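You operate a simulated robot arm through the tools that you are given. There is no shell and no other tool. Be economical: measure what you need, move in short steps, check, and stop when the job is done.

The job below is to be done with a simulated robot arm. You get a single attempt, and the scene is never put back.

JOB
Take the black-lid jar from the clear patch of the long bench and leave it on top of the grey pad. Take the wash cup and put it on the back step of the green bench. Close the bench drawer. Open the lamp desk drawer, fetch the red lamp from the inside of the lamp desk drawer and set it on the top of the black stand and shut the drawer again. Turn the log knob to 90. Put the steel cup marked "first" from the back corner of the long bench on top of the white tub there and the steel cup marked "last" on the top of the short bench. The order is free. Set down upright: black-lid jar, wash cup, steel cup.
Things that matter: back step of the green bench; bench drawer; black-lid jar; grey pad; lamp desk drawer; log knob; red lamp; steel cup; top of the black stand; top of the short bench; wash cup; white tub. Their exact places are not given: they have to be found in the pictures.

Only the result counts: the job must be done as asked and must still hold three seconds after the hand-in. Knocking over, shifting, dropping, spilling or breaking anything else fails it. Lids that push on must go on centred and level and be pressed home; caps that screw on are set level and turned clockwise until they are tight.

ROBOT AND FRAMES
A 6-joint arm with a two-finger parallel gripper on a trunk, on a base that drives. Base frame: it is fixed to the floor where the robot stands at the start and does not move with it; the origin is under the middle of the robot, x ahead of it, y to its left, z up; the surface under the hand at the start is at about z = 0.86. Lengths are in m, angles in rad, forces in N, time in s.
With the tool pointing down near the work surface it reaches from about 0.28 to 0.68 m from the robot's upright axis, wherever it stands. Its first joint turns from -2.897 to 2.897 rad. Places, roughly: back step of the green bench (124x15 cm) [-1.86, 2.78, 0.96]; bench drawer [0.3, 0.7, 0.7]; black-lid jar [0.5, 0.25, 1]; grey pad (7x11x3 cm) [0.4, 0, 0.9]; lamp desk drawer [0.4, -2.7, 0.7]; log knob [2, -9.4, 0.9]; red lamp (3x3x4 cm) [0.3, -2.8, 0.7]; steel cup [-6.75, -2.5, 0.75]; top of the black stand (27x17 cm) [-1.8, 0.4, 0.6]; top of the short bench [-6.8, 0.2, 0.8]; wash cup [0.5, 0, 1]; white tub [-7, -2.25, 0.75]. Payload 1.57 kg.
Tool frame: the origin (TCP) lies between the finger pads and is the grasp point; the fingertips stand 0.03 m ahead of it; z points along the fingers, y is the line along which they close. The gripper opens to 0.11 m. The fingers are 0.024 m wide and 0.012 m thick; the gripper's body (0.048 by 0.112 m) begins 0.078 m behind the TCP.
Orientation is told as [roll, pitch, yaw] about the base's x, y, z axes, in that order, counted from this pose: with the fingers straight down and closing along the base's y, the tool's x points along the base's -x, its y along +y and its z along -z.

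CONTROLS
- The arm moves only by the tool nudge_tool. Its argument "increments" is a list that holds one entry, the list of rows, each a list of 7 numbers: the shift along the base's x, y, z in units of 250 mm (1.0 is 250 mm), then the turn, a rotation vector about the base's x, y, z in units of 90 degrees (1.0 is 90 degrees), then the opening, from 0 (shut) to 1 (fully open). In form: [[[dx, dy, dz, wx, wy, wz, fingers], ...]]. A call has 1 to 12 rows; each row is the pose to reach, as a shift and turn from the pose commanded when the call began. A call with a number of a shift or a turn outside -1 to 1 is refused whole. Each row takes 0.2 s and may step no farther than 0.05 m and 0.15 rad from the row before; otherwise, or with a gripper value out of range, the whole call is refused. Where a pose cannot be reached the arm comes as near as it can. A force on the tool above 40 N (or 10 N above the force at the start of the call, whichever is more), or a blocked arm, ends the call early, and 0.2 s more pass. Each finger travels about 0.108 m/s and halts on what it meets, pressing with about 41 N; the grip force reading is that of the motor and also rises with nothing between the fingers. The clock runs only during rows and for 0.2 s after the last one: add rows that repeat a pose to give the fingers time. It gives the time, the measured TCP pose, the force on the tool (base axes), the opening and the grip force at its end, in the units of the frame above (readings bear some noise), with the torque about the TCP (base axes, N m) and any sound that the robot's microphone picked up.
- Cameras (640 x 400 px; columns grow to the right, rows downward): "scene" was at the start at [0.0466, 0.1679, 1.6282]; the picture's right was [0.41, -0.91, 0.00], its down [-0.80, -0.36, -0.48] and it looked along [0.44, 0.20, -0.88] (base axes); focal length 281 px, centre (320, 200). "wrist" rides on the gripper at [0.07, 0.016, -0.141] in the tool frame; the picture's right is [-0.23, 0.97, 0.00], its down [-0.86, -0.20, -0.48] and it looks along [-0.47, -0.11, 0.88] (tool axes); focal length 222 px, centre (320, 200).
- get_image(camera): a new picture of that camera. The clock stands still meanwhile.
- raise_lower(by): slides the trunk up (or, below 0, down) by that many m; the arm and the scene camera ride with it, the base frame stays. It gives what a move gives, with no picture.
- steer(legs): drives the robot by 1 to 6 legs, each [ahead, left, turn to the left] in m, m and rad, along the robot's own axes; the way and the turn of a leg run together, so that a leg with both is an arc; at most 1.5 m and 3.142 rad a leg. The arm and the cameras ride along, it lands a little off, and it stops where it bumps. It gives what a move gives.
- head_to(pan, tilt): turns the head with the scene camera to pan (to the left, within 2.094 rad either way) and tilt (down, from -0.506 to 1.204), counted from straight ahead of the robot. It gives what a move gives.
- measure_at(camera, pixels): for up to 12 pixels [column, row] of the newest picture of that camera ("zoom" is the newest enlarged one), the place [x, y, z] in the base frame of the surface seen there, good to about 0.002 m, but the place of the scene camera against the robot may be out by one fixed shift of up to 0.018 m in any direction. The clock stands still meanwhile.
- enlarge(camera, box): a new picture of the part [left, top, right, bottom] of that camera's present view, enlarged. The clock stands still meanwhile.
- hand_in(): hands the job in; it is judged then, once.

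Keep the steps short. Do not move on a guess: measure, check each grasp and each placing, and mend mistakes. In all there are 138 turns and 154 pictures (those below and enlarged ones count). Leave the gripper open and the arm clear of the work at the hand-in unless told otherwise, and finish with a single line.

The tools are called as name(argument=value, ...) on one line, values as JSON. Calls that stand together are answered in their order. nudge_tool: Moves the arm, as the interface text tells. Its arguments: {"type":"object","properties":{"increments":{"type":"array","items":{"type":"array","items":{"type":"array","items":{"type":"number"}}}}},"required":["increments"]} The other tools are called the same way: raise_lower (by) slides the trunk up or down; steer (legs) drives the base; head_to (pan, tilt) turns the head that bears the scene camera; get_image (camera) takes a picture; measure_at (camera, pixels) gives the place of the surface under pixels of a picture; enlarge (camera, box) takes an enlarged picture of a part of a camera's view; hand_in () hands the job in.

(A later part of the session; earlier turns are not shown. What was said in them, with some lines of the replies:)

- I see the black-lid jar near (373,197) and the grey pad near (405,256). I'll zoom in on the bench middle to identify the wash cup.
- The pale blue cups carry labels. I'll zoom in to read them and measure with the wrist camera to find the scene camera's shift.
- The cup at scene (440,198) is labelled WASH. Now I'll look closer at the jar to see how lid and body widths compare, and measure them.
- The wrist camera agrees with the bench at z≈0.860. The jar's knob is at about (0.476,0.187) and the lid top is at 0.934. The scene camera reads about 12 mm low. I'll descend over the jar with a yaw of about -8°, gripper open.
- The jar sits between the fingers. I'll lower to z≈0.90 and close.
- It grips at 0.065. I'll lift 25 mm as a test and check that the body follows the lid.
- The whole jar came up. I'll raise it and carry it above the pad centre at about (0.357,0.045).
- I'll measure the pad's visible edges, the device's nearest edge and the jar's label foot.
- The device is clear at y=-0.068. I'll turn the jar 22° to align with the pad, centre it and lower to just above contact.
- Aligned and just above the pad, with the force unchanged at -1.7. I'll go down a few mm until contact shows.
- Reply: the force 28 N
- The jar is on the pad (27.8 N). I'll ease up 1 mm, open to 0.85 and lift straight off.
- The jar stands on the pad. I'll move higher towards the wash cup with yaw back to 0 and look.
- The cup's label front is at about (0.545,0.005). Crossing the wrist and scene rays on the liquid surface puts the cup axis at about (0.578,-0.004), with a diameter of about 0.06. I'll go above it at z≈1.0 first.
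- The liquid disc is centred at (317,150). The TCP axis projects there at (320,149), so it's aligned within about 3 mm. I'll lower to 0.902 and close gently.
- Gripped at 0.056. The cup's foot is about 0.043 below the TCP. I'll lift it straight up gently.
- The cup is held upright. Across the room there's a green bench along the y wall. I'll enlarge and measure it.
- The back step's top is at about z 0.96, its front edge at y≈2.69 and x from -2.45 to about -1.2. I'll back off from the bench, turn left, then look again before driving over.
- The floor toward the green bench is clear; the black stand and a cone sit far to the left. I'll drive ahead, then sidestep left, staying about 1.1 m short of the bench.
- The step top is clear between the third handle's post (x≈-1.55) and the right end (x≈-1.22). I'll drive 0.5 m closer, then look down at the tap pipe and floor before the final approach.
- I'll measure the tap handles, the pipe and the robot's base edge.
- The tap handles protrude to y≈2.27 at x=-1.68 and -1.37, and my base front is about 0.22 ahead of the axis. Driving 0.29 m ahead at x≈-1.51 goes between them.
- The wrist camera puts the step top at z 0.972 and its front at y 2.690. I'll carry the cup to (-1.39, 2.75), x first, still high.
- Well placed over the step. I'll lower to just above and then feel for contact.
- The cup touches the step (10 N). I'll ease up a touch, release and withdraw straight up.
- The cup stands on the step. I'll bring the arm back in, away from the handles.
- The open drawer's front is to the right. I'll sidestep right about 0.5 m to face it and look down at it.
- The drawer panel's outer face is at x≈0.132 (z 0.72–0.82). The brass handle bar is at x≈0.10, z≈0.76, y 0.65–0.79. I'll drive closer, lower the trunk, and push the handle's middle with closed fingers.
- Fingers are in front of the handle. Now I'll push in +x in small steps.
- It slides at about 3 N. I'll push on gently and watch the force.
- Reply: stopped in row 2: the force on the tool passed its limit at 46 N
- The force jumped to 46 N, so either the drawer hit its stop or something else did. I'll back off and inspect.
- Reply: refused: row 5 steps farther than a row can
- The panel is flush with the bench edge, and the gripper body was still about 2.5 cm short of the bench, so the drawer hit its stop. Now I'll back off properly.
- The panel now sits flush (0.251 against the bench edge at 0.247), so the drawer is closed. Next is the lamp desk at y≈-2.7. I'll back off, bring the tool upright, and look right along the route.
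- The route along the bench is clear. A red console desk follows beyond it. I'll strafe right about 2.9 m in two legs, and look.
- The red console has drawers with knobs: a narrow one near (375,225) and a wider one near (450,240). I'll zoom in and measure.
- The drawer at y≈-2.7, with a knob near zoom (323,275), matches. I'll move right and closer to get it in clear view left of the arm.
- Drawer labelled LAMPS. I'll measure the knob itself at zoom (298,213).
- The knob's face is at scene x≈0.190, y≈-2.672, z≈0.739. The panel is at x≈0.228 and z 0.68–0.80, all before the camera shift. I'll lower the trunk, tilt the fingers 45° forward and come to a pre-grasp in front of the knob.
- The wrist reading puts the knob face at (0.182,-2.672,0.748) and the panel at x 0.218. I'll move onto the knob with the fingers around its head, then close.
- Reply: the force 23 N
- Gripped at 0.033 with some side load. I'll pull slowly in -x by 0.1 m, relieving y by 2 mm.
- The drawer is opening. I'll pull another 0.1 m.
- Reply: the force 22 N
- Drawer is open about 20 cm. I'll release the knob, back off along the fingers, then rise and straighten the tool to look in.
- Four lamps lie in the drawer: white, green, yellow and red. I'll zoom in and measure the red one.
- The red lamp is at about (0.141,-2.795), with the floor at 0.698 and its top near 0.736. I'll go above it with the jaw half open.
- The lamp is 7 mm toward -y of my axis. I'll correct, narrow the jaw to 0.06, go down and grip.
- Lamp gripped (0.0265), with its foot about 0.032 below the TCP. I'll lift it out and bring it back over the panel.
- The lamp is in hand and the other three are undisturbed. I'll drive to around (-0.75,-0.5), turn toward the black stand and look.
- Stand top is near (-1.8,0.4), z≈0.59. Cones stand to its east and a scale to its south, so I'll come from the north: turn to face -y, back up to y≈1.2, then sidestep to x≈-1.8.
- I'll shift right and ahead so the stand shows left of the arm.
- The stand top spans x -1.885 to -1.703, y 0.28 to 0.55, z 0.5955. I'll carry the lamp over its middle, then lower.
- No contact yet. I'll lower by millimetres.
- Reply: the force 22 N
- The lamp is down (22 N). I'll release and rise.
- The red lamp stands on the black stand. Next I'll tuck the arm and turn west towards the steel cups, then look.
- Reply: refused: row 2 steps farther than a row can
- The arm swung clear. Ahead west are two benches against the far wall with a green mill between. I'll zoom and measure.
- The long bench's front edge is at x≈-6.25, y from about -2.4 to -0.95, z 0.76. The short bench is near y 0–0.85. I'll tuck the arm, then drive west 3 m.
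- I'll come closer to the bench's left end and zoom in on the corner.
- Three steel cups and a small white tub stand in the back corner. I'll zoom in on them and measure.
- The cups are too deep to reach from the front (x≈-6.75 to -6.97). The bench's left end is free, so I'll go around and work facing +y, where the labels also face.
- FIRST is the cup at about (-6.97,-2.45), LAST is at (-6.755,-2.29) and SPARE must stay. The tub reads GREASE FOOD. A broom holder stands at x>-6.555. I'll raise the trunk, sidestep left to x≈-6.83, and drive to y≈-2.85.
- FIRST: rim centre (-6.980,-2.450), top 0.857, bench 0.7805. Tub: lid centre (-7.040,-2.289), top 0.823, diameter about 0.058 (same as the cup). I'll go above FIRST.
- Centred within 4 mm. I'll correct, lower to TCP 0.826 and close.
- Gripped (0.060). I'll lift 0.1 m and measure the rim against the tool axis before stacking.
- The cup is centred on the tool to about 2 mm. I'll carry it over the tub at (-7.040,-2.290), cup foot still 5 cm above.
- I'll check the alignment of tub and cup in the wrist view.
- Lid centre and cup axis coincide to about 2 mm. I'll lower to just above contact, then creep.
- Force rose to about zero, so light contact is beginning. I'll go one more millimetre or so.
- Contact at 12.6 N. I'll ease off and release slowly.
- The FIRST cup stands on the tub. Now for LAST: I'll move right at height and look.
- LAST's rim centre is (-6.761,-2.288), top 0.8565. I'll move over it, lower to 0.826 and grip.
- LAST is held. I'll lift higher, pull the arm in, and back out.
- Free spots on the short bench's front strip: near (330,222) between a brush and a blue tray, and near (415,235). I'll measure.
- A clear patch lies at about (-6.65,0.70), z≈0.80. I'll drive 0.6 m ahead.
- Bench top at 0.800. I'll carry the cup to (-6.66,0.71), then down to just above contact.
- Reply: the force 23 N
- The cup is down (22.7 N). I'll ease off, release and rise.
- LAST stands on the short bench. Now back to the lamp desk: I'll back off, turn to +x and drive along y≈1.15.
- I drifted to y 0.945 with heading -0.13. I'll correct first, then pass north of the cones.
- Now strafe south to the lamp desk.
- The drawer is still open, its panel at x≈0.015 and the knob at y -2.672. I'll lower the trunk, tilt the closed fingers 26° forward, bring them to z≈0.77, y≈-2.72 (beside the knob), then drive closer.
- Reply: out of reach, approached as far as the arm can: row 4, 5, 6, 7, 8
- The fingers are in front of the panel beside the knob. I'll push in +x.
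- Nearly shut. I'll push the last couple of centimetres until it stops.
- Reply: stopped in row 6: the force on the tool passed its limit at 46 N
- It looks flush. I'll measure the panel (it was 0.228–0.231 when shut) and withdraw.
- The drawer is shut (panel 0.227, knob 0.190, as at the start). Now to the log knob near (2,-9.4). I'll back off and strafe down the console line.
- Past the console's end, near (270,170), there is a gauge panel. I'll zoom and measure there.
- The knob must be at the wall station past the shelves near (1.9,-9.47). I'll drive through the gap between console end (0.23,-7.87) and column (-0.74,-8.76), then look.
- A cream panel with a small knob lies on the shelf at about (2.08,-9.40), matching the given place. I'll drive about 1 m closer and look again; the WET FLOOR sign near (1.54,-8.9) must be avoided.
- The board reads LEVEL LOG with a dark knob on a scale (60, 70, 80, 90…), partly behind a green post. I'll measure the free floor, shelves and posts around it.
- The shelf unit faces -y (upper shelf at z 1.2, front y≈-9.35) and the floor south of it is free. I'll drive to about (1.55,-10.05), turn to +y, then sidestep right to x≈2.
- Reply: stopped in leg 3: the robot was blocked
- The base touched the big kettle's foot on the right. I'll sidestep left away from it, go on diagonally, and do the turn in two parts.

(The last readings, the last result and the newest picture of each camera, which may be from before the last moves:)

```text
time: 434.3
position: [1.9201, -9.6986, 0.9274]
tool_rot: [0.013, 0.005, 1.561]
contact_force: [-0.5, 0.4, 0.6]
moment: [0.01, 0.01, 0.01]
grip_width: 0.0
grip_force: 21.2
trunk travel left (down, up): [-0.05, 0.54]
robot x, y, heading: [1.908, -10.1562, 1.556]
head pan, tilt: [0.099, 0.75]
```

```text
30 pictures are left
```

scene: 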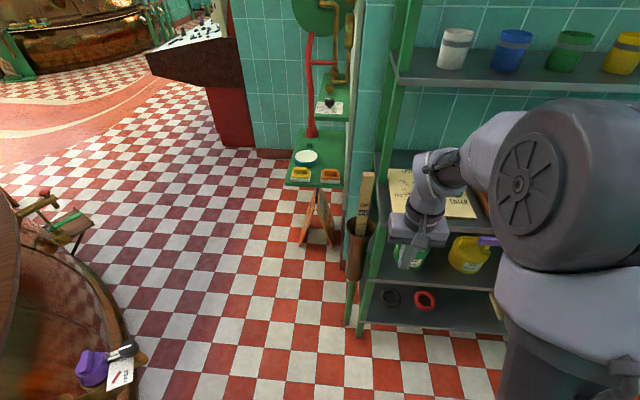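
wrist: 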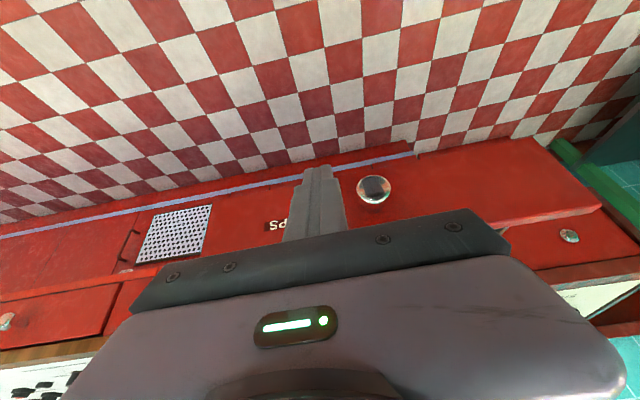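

The arm hides the board. I'll raise the trunk and sidestep right so the board shows left of the arm.

raise_lower(by=0.15)

steer(legs=[[0, -0.25, 0]])

head_to(pan=0.1, tilt=0.9)

get_image(camera="scene")

```text
time: 436.1
position: [1.9202, -9.6968, 1.0791]
tool_rot: [0.017, 0.003, 1.561]
contact_force: [-1.1, -1.1, 0.7]
moment: [0.01, 0.0, -0.01]
grip_width: 0.0002
grip_force: 20.9
trunk travel left (down, up): [-0.2, 0.39]
robot x, y, heading: [1.9069, -10.1577, 1.561]
head pan, tilt: [0.099, 0.75]
```

```text
time: 437.9
position: [2.1623, -9.6992, 1.079]
tool_rot: [0.015, 0.004, 1.564]
contact_force: [1.3, 0.2, -0.3]
moment: [0.0, 0.04, 0.02]
grip_width: 0.0
grip_force: 20.9
trunk travel left (down, up): [-0.2, 0.39]
robot x, y, heading: [2.1526, -10.1565, 1.562]
head pan, tilt: [0.099, 0.75]
```

```text
time: 438.6
position: [2.163, -9.7005, 1.0784]
tool_rot: [0.016, 0.004, 1.564]
contact_force: [0.4, 0.2, -0.8]
moment: [0.0, -0.03, 0.03]
grip_width: 0.0
grip_force: 21.5
trunk travel left (down, up): [-0.2, 0.39]
robot x, y, heading: [2.1494, -10.1557, 1.561]
head pan, tilt: [0.099, 0.901]
```

```text
29 pictures are left
```

scene: 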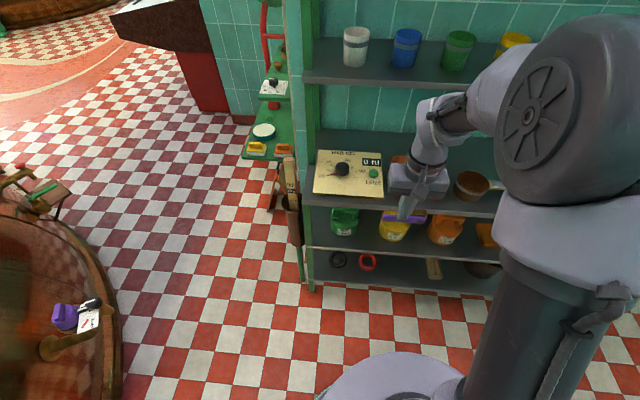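

enlarge(camera="scene", box=[300, 140, 400, 205])

measure_at(camera="zoom", pixels=[[265, 175], [260, 200], [290, 180], [240, 180], [100, 150], [530, 330], [470, 200], [300, 90], [90, 330], [265, 190], [100, 80], [530, 130]])

```text
6.15 times, centred on (350, 172) of scene
```

zoom: 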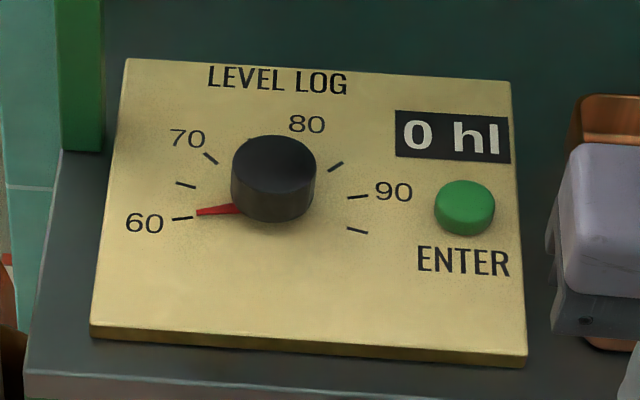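

```text
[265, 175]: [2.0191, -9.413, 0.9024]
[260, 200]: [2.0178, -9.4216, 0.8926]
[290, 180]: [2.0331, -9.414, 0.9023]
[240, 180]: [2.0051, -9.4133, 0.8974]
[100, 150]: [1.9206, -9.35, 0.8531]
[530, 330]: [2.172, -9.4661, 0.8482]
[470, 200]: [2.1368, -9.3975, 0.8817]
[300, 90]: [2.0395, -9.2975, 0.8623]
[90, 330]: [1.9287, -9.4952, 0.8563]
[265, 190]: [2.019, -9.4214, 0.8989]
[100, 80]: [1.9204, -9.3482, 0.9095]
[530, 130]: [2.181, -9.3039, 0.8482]
```

The LEVEL LOG pointer (red) is at 60; it must go to 90. I'll measure the tick lines to get the exact angle.

measure_at(camera="zoom", pixels=[[174, 219], [192, 217], [348, 198], [368, 195], [347, 228], [368, 233], [176, 182], [195, 187], [204, 153], [217, 163], [330, 171], [343, 162]])

measure_at(camera="zoom", pixels=[[198, 213], [235, 209], [275, 218], [273, 165], [232, 175], [315, 175], [145, 224], [393, 192], [188, 138], [306, 124]])

```text
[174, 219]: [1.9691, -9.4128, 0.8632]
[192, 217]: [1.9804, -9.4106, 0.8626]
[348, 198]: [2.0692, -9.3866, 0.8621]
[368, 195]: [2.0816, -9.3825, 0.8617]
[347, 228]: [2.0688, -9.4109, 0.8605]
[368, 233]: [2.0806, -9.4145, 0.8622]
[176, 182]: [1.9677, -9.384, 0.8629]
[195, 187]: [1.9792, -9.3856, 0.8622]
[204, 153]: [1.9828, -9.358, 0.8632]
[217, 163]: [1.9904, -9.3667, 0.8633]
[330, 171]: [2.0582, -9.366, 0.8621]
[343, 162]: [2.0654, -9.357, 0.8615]
```

```text
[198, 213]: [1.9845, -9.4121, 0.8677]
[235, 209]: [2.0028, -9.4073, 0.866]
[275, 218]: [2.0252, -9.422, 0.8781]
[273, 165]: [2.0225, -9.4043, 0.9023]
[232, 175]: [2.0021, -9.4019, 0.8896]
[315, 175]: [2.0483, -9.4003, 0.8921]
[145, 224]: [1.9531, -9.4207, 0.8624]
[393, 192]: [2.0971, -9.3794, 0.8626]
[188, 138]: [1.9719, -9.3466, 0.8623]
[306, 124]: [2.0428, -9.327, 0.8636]
```

60→90 is a 180° clockwise turn (ticks are about 30° per 5). The knob centre is about (2.025,-9.40), its top about 0.91. I'll check the upper shelf's front edge, then bring the open gripper above the knob for a wrist view.

measure_at(camera="scene", pixels=[[350, 80], [350, 72], [400, 85], [310, 120], [310, 200], [330, 203]])

steer(legs=[[0.1, 0.05, 0]])

nudge_tool(increments=[[[-0.08, 0.05, 0, 0, 0, 0, 0.5], [-0.16, 0.1, 0, 0, 0, 0, 0.7], [-0.24, 0.2, 0, 0, 0, 0, 0.8], [-0.3, 0.32, 0, 0, 0, 0, 0.8], [-0.36, 0.4, 0, 0, 0, 0, 0.8], [-0.36, 0.4, 0, 0, 0, 0, 0.8]]])

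get_image(camera="wrist")

```text
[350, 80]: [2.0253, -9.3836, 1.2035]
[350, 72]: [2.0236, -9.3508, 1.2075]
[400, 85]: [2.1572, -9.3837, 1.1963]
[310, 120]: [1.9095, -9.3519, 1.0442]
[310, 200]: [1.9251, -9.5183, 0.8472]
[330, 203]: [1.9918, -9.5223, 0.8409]
```

```text
time: 439.8
position: [2.1117, -9.5996, 1.078]
tool_rot: [0.014, 0.006, 1.565]
contact_force: [-0.8, -0.5, -0.2]
moment: [-0.03, -0.02, -0.03]
grip_width: 0.0002
grip_force: 20.7
trunk travel left (down, up): [-0.2, 0.39]
robot x, y, heading: [2.0985, -10.0578, 1.565]
head pan, tilt: [0.099, 0.901]
```

```text
time: 441.1
position: [2.022, -9.4991, 1.0771]
tool_rot: [0.012, 0.002, 1.563]
contact_force: [-0.1, 0.4, 0.7]
moment: [-0.05, -0.01, 0.0]
grip_width: 0.0879
grip_force: 0.1
trunk travel left (down, up): [-0.2, 0.39]
robot x, y, heading: [2.1028, -10.0592, 1.565]
head pan, tilt: [0.099, 0.901]
```

```text
27 pictures are left
```

wrist: 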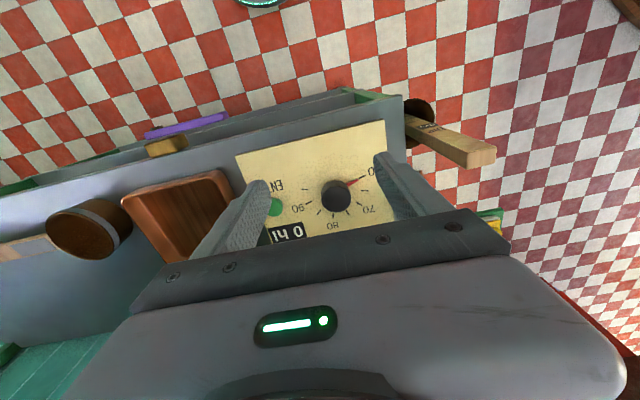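

Upper shelf's front edge is at y≈-9.384, z 1.2, so I'll lean the tool back about 18° (fingers forward) and turn in two 90° grips. First, precise knob measurements from the wrist.

enlarge(camera="wrist", box=[260, 140, 420, 240])

measure_at(camera="zoom", pixels=[[300, 195], [265, 190], [345, 185], [305, 155], [305, 235], [250, 120], [385, 158], [405, 147], [170, 232], [189, 230]])

```text
4.00 times, centred on (340, 190) of wrist
```

zoom: 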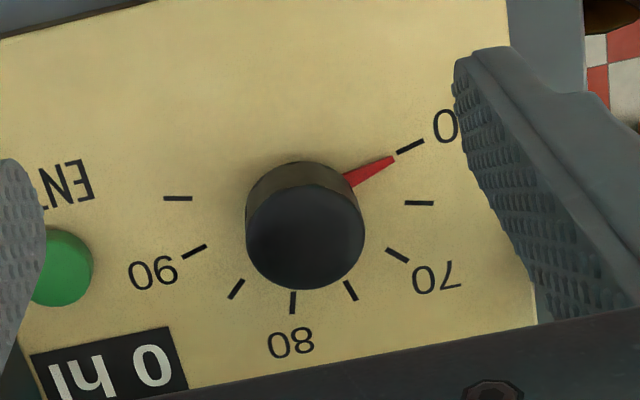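

```text
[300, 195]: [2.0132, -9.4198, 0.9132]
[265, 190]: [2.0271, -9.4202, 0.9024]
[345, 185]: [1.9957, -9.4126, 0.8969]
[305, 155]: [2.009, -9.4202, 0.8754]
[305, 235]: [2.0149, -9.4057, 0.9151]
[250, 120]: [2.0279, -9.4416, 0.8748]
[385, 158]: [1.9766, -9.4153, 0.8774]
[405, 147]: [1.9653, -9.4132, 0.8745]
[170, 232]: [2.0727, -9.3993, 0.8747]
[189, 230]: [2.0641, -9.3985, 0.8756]
```

Knob: centre ≈ (2.015,-9.402), diameter about 0.044, top 0.915, board 0.875. I'll lean the tool 18°, then pre-turn +45° while moving above the knob.

nudge_tool(increments=[[[0, 0, 0, 0.065, 0, 0, 0.8], [0, 0, 0, 0.13, 0, 0, 0.8], [0, 0, 0, 0.2, 0, 0, 0.8], [0, 0, 0, 0.2, 0, 0, 0.8]]])

nudge_tool(increments=[[[-0.01, 0.06, 0, 0, 0, 0.08, 0.75], [-0.02, 0.13, 0, 0, 0, 0.17, 0.7], [-0.028, 0.2, -0.05, 0, 0, 0.25, 0.65], [-0.028, 0.27, -0.15, 0, 0, 0.33, 0.65], [-0.028, 0.34, -0.25, 0, 0, 0.42, 0.65], [-0.028, 0.388, -0.36, 0, 0, 0.5, 0.65], [-0.028, 0.388, -0.36, 0, 0, 0.5, 0.65]]])

get_image(camera="wrist")

```text
time: 442.1
position: [2.0215, -9.4996, 1.0765]
tool_rot: [0.018, -0.311, 1.565]
contact_force: [-0.3, 0.3, 0.6]
moment: [-0.01, 0.01, 0.01]
grip_width: 0.0878
grip_force: 0.0
trunk travel left (down, up): [-0.2, 0.39]
robot x, y, heading: [2.0984, -10.0573, 1.557]
head pan, tilt: [0.099, 0.901]
```

```text
time: 443.8
position: [2.0147, -9.4018, 0.9865]
tool_rot: [0.017, -0.31, 2.351]
contact_force: [-0.2, -0.4, -0.4]
moment: [0.04, 0.01, 0.02]
grip_width: 0.0715
grip_force: 0.2
trunk travel left (down, up): [-0.2, 0.39]
robot x, y, heading: [2.0993, -10.0574, 1.563]
head pan, tilt: [0.099, 0.901]
```

```text
25 pictures are left
```

wrist: 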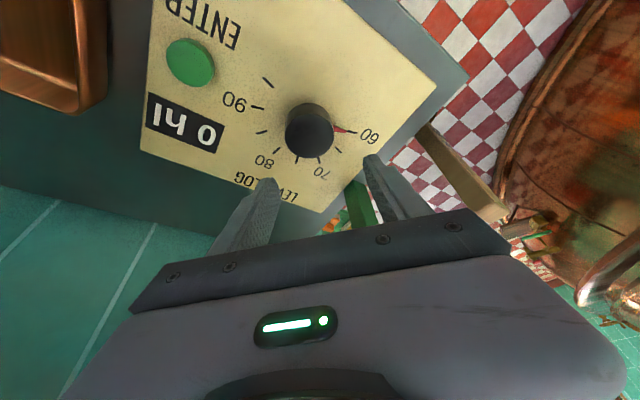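

I'll verify the knob's centre from this closer view.

enlarge(camera="wrist", box=[260, 85, 380, 185])

measure_at(camera="wrist", pixels=[[309, 137], [289, 133], [329, 133], [309, 154], [309, 118], [296, 148], [322, 148], [345, 131], [362, 131], [310, 145]])

```text
4.00 times, centred on (320, 135) of wrist
```

zoom: 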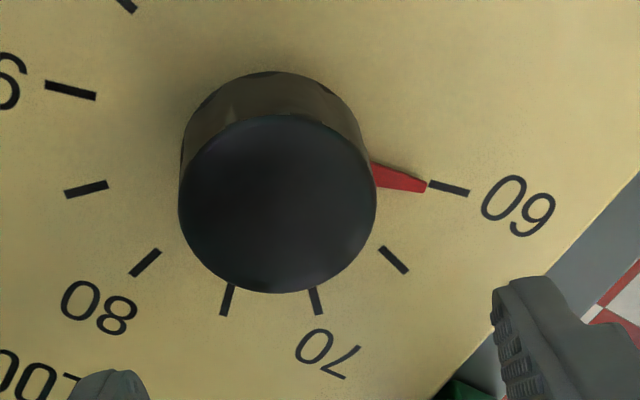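

```text
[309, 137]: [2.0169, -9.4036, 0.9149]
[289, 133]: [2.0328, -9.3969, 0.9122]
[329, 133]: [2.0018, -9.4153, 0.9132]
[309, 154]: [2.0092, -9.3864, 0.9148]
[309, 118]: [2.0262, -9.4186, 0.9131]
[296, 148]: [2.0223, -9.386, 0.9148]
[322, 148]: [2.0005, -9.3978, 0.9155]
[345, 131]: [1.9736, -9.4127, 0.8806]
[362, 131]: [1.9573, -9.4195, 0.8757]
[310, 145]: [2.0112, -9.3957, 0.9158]
```

Knob centre refined to (2.017,-9.4045). I'll lower around it and grip.

nudge_tool(increments=[[[0.009, -0.011, -0.1, 0, 0, 0, 0.65], [0.009, -0.011, -0.2, 0, 0, 0, 0.65], [0.009, -0.011, -0.3, 0, 0, 0, 0.65], [0.009, -0.011, -0.3, 0, 0, 0, 0.45], [0.009, -0.011, -0.3, 0, 0, 0, 0.3], [0.009, -0.011, -0.3, 0, 0, 0, 0.3], [0.009, -0.011, -0.3, 0, 0, 0, 0.3]]])

```text
time: 445.4
position: [2.0189, -9.4015, 0.9119]
tool_rot: [0.015, -0.31, 2.35]
contact_force: [20.7, 21.2, 0.7]
moment: [1.6, -1.84, -0.05]
grip_width: 0.0482
grip_force: 44.8
trunk travel left (down, up): [-0.2, 0.39]
robot x, y, heading: [2.1033, -10.0575, 1.561]
head pan, tilt: [0.099, 0.901]
```

Gripped at 0.048 but with side load. I'll relax by shifting 2 mm in +x and +y while turning clockwise 90°.

nudge_tool(increments=[[[0.008, 0.008, 0, 0, 0, 0, 0.3], [0.01, 0.01, 0, 0, 0, -0.04, 0.3], [0.01, 0.01, 0, 0, 0, -0.12, 0.3], [0.01, 0.01, 0, 0, 0, -0.2, 0.3], [0.01, 0.01, 0, 0, 0, -0.28, 0.3], [0.01, 0.01, 0, 0, 0, -0.36, 0.3]]])

```text
time: 446.8
position: [2.0185, -9.4028, 0.9118]
tool_rot: [0.017, -0.307, 1.784]
contact_force: [-6.2, 10.5, -0.1]
moment: [0.37, -1.51, 0.04]
grip_width: 0.048
grip_force: 44.7
trunk travel left (down, up): [-0.2, 0.39]
robot x, y, heading: [2.0987, -10.0589, 1.557]
head pan, tilt: [0.099, 0.901]
```

Turning well. Continue to -90° total.

nudge_tool(increments=[[[-0.003, 0.002, 0, 0, 0, -0.08, 0.3], [-0.003, 0.002, 0, 0, 0, -0.16, 0.3], [-0.003, 0.002, 0, 0, 0, -0.24, 0.3], [-0.003, 0.002, 0, 0, 0, -0.32, 0.3], [-0.003, 0.002, 0, 0, 0, -0.4, 0.3], [-0.003, 0.002, 0, 0, 0, -0.48, 0.3], [-0.003, 0.002, 0, 0, 0, -0.56, 0.3], [-0.003, 0.002, 0, 0, 0, -0.64, 0.3], [-0.003, 0.002, 0, 0, 0, -0.64, 0.3]]])

get_image(camera="wrist")

```text
time: 448.8
position: [2.0149, -9.4018, 0.9114]
tool_rot: [0.016, -0.311, 0.78]
contact_force: [-35.6, 4.1, -3.2]
moment: [-1.08, 0.01, 0.14]
grip_width: 0.0481
grip_force: 44.7
trunk travel left (down, up): [-0.2, 0.39]
robot x, y, heading: [2.1003, -10.0552, 1.565]
head pan, tilt: [0.099, 0.901]
```

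```text
23 pictures are left
```

wrist: 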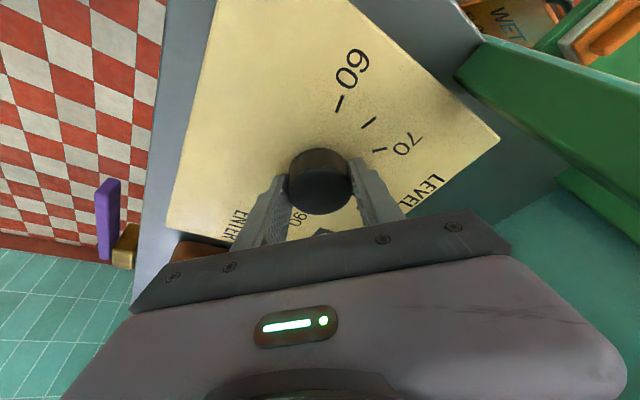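

90° done. I'll release, lift 5 cm and turn back for the second bite.

nudge_tool(increments=[[[0, 0, 0, 0, 0, 0, 0.65], [0, 0, 0, 0, 0, 0, 0.65], [0, 0, 0.1, 0, 0, 0, 0.65], [0, 0, 0.2, 0, 0, 0.07, 0.65], [0, 0, 0.2, 0, 0, 0.16, 0.65], [0, 0, 0.2, 0, 0, 0.25, 0.65], [0, 0, 0.2, 0, 0, 0.34, 0.65], [0, 0, 0.2, 0, 0, 0.43, 0.65], [0, 0, 0.2, 0, 0, 0.52, 0.65], [0, 0, 0.2, 0, 0, 0.61, 0.65], [0, 0, 0.2, 0, 0, 0.7, 0.65], [0, 0, 0.2, 0, 0, 0.79, 0.65]]])

nudge_tool(increments=[[[0, 0, 0, 0, 0, 0.09, 0.65], [0, 0, 0, 0, 0, 0.18, 0.65], [0, 0, 0, 0, 0, 0.21, 0.65], [0, 0, 0, 0, 0, 0.21, 0.65]]])

get_image(camera="wrist")

```text
time: 451.4
position: [2.0204, -9.4017, 0.9633]
tool_rot: [0.016, -0.311, 2.018]
contact_force: [-0.4, -0.8, 0.2]
moment: [-0.02, -0.01, -0.02]
grip_width: 0.0711
grip_force: 0.1
trunk travel left (down, up): [-0.2, 0.39]
robot x, y, heading: [2.0982, -10.0564, 1.563]
head pan, tilt: [0.099, 0.901]
```

```text
time: 452.4
position: [2.0198, -9.4025, 0.9622]
tool_rot: [0.019, -0.311, 2.348]
contact_force: [0.4, 0.0, 0.6]
moment: [0.02, 0.0, -0.03]
grip_width: 0.0716
grip_force: 0.1
trunk travel left (down, up): [-0.2, 0.39]
robot x, y, heading: [2.1019, -10.0595, 1.561]
head pan, tilt: [0.099, 0.901]
```

```text
22 pictures are left
```

wrist: 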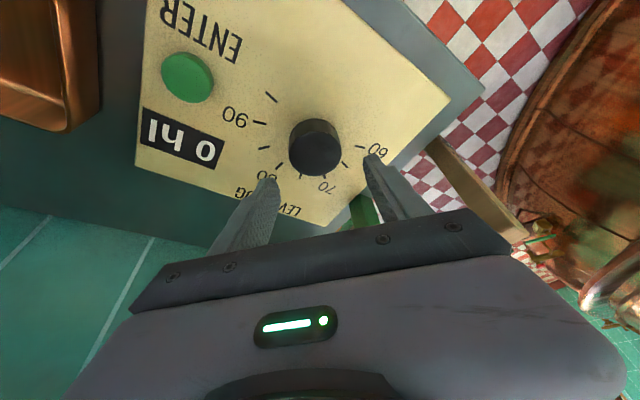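

I'll re-centre on the knob (2.017,-9.400), lower, grip again and turn.

nudge_tool(increments=[[[-0.012, 0.008, -0.1, 0, 0, 0, 0.65], [-0.012, 0.008, -0.2, 0, 0, 0, 0.65], [-0.012, 0.008, -0.2, 0, 0, 0, 0.45], [-0.012, 0.008, -0.2, 0, 0, 0, 0.3], [-0.012, 0.008, -0.2, 0, 0, 0, 0.3], [-0.012, 0.008, -0.2, 0, 0, 0, 0.3], [-0.012, 0.008, -0.2, 0, 0, -0.05, 0.3], [-0.012, 0.008, -0.2, 0, 0, -0.13, 0.3], [-0.012, 0.008, -0.2, 0, 0, -0.21, 0.3], [-0.012, 0.008, -0.2, 0, 0, -0.29, 0.3], [-0.012, 0.008, -0.2, 0, 0, -0.37, 0.3], [-0.012, 0.008, -0.2, 0, 0, -0.45, 0.3]]])

nudge_tool(increments=[[[0, 0, 0, 0, 0, -0.08, 0.3], [0, 0, 0, 0, 0, -0.16, 0.3], [0, 0, 0, 0, 0, -0.24, 0.3], [0, 0, 0, 0, 0, -0.32, 0.3], [0, 0, 0, 0, 0, -0.4, 0.3], [0, 0, 0, 0, 0, -0.48, 0.3], [0, 0, 0, 0, 0, -0.54, 0.3], [0, 0, 0, 0, 0, -0.54, 0.3]]])

enlarge(camera="wrist", box=[220, 60, 440, 240])

```text
time: 454.9
position: [2.0171, -9.3977, 0.9085]
tool_rot: [0.017, -0.306, 1.641]
contact_force: [6.2, 6.7, -24.7]
moment: [0.05, -1.73, 0.02]
grip_width: 0.0479
grip_force: 45.0
trunk travel left (down, up): [-0.2, 0.39]
robot x, y, heading: [2.1003, -10.056, 1.559]
head pan, tilt: [0.099, 0.901]
```

```text
time: 456.6
position: [2.0171, -9.4002, 0.9113]
tool_rot: [0.012, -0.306, 0.795]
contact_force: [0.0, 13.5, -14.9]
moment: [-0.52, -0.93, -0.02]
grip_width: 0.0482
grip_force: 44.7
trunk travel left (down, up): [-0.2, 0.39]
robot x, y, heading: [2.0981, -10.0556, 1.563]
head pan, tilt: [0.099, 0.901]
stopped in row 8: the force on the tool passed its limit at 41 N (the readings are from after the stop); the commanded pose is now the measured one
```

```text
2.22 times, centred on (330, 150) of wrist
```

zoom: 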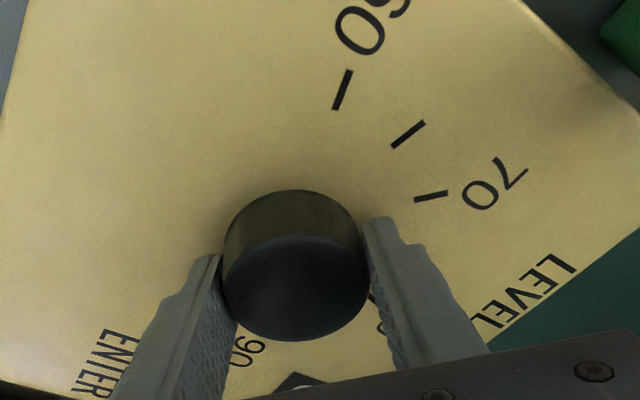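

Turned about 89° more. I'll release, lift and look at the pointer with the scene camera from aside.

nudge_tool(increments=[[[0, 0, 0, 0, 0, 0, 0.65], [0, 0, 0, 0, 0, 0, 0.65], [0, 0, 0.1, 0, 0, 0, 0.65], [0, 0, 0.24, 0, 0, 0, 0.65], [0, -0.1, 0.34, 0, 0, 0.08, 0.65], [0, -0.2, 0.4, 0, 0, 0.16, 0.65], [0, -0.3, 0.46, 0, 0, 0.25, 0.65], [0, -0.4, 0.5, 0, 0, 0.34, 0.65], [0, -0.4, 0.5, 0, 0, 0.43, 0.65], [0, -0.4, 0.5, 0, 0, 0.5, 0.65], [0, -0.4, 0.5, 0, 0, 0.5, 0.65]]])

enlarge(camera="wrist", box=[240, 100, 420, 240])

```text
time: 459.0
position: [2.0168, -9.5008, 1.0375]
tool_rot: [0.015, -0.309, 1.582]
contact_force: [-0.5, 0.5, -0.5]
moment: [0.02, -0.03, 0.0]
grip_width: 0.0715
grip_force: 0.0
trunk travel left (down, up): [-0.2, 0.39]
robot x, y, heading: [2.1002, -10.0575, 1.561]
head pan, tilt: [0.099, 0.901]
```

```text
2.86 times, centred on (330, 170) of wrist
```

zoom: 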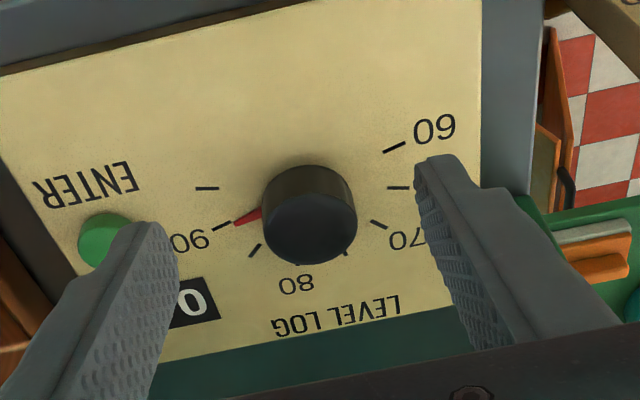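

The pointer is at about 90. I'll zoom in for the exact alignment.

enlarge(camera="wrist", box=[275, 145, 355, 205])

measure_at(camera="zoom", pixels=[[108, 250], [115, 247], [130, 238], [145, 232], [160, 226], [200, 210], [95, 257]])

```text
6.67 times, centred on (315, 175) of wrist
```

zoom: 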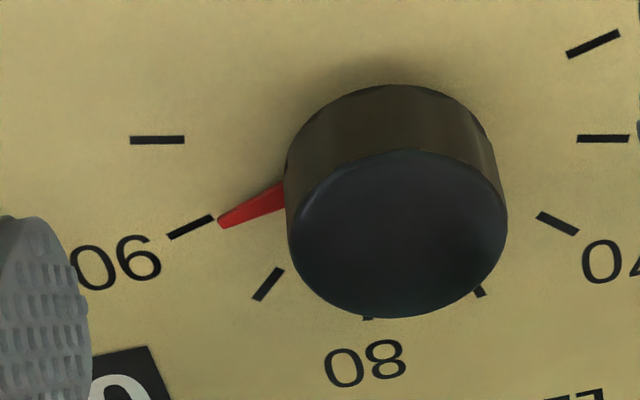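

```text
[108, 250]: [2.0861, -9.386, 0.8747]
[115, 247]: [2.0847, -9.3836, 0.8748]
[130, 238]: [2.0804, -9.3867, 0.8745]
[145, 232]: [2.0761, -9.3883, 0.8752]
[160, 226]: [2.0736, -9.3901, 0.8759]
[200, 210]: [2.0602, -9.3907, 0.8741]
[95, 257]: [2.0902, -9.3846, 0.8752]
```

The pointer sits on the 90 tick; the slight offset matches parallax of the raised pointer. All parts of the job are done. I'll open the gripper and pull the arm back clear of the shelf.

nudge_tool(increments=[[[0.05, -0.15, 0.05, 0, 0, 0, 1], [0.1, -0.3, 0.1, 0, 0, 0, 1], [0.15, -0.45, 0.12, 0, 0, 0, 1], [0.2, -0.55, 0.15, 0, 0, 0, 1], [0.2, -0.55, 0.15, 0, 0, 0, 1]]])

get_image(camera="scene")

enlarge(camera="scene", box=[270, 120, 370, 190])

```text
time: 460.2
position: [2.0657, -9.6405, 1.0722]
tool_rot: [0.012, -0.309, 1.58]
contact_force: [0.3, 0.0, 0.2]
moment: [-0.03, 0.0, -0.02]
grip_width: 0.1099
grip_force: 0.1
trunk travel left (down, up): [-0.2, 0.39]
robot x, y, heading: [2.1025, -10.0624, 1.56]
head pan, tilt: [0.099, 0.901]
```

```text
18 pictures are left
```

scene: 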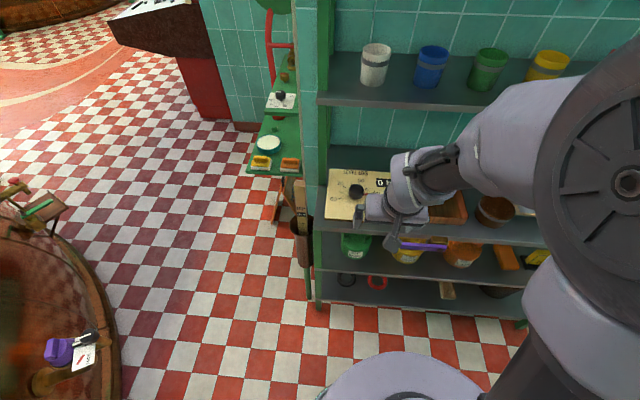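

```text
5.71 times, centred on (320, 155) of scene
```

zoom: 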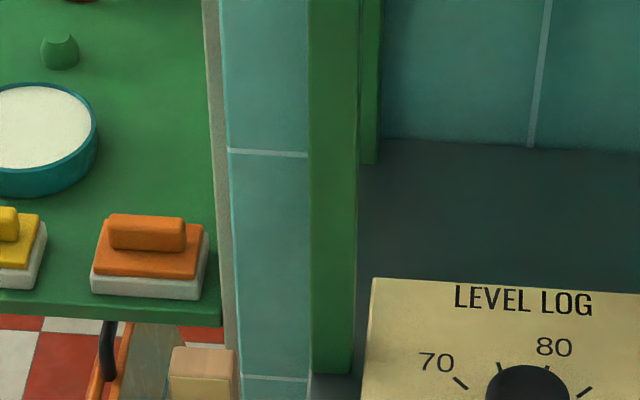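

The arm is clear with the gripper open, and every placing has been checked. Handing in.

hand_in()

```text
The job is handed in.
```

I finished every part of the job and handed it in; the result of the judging was not shown to me.
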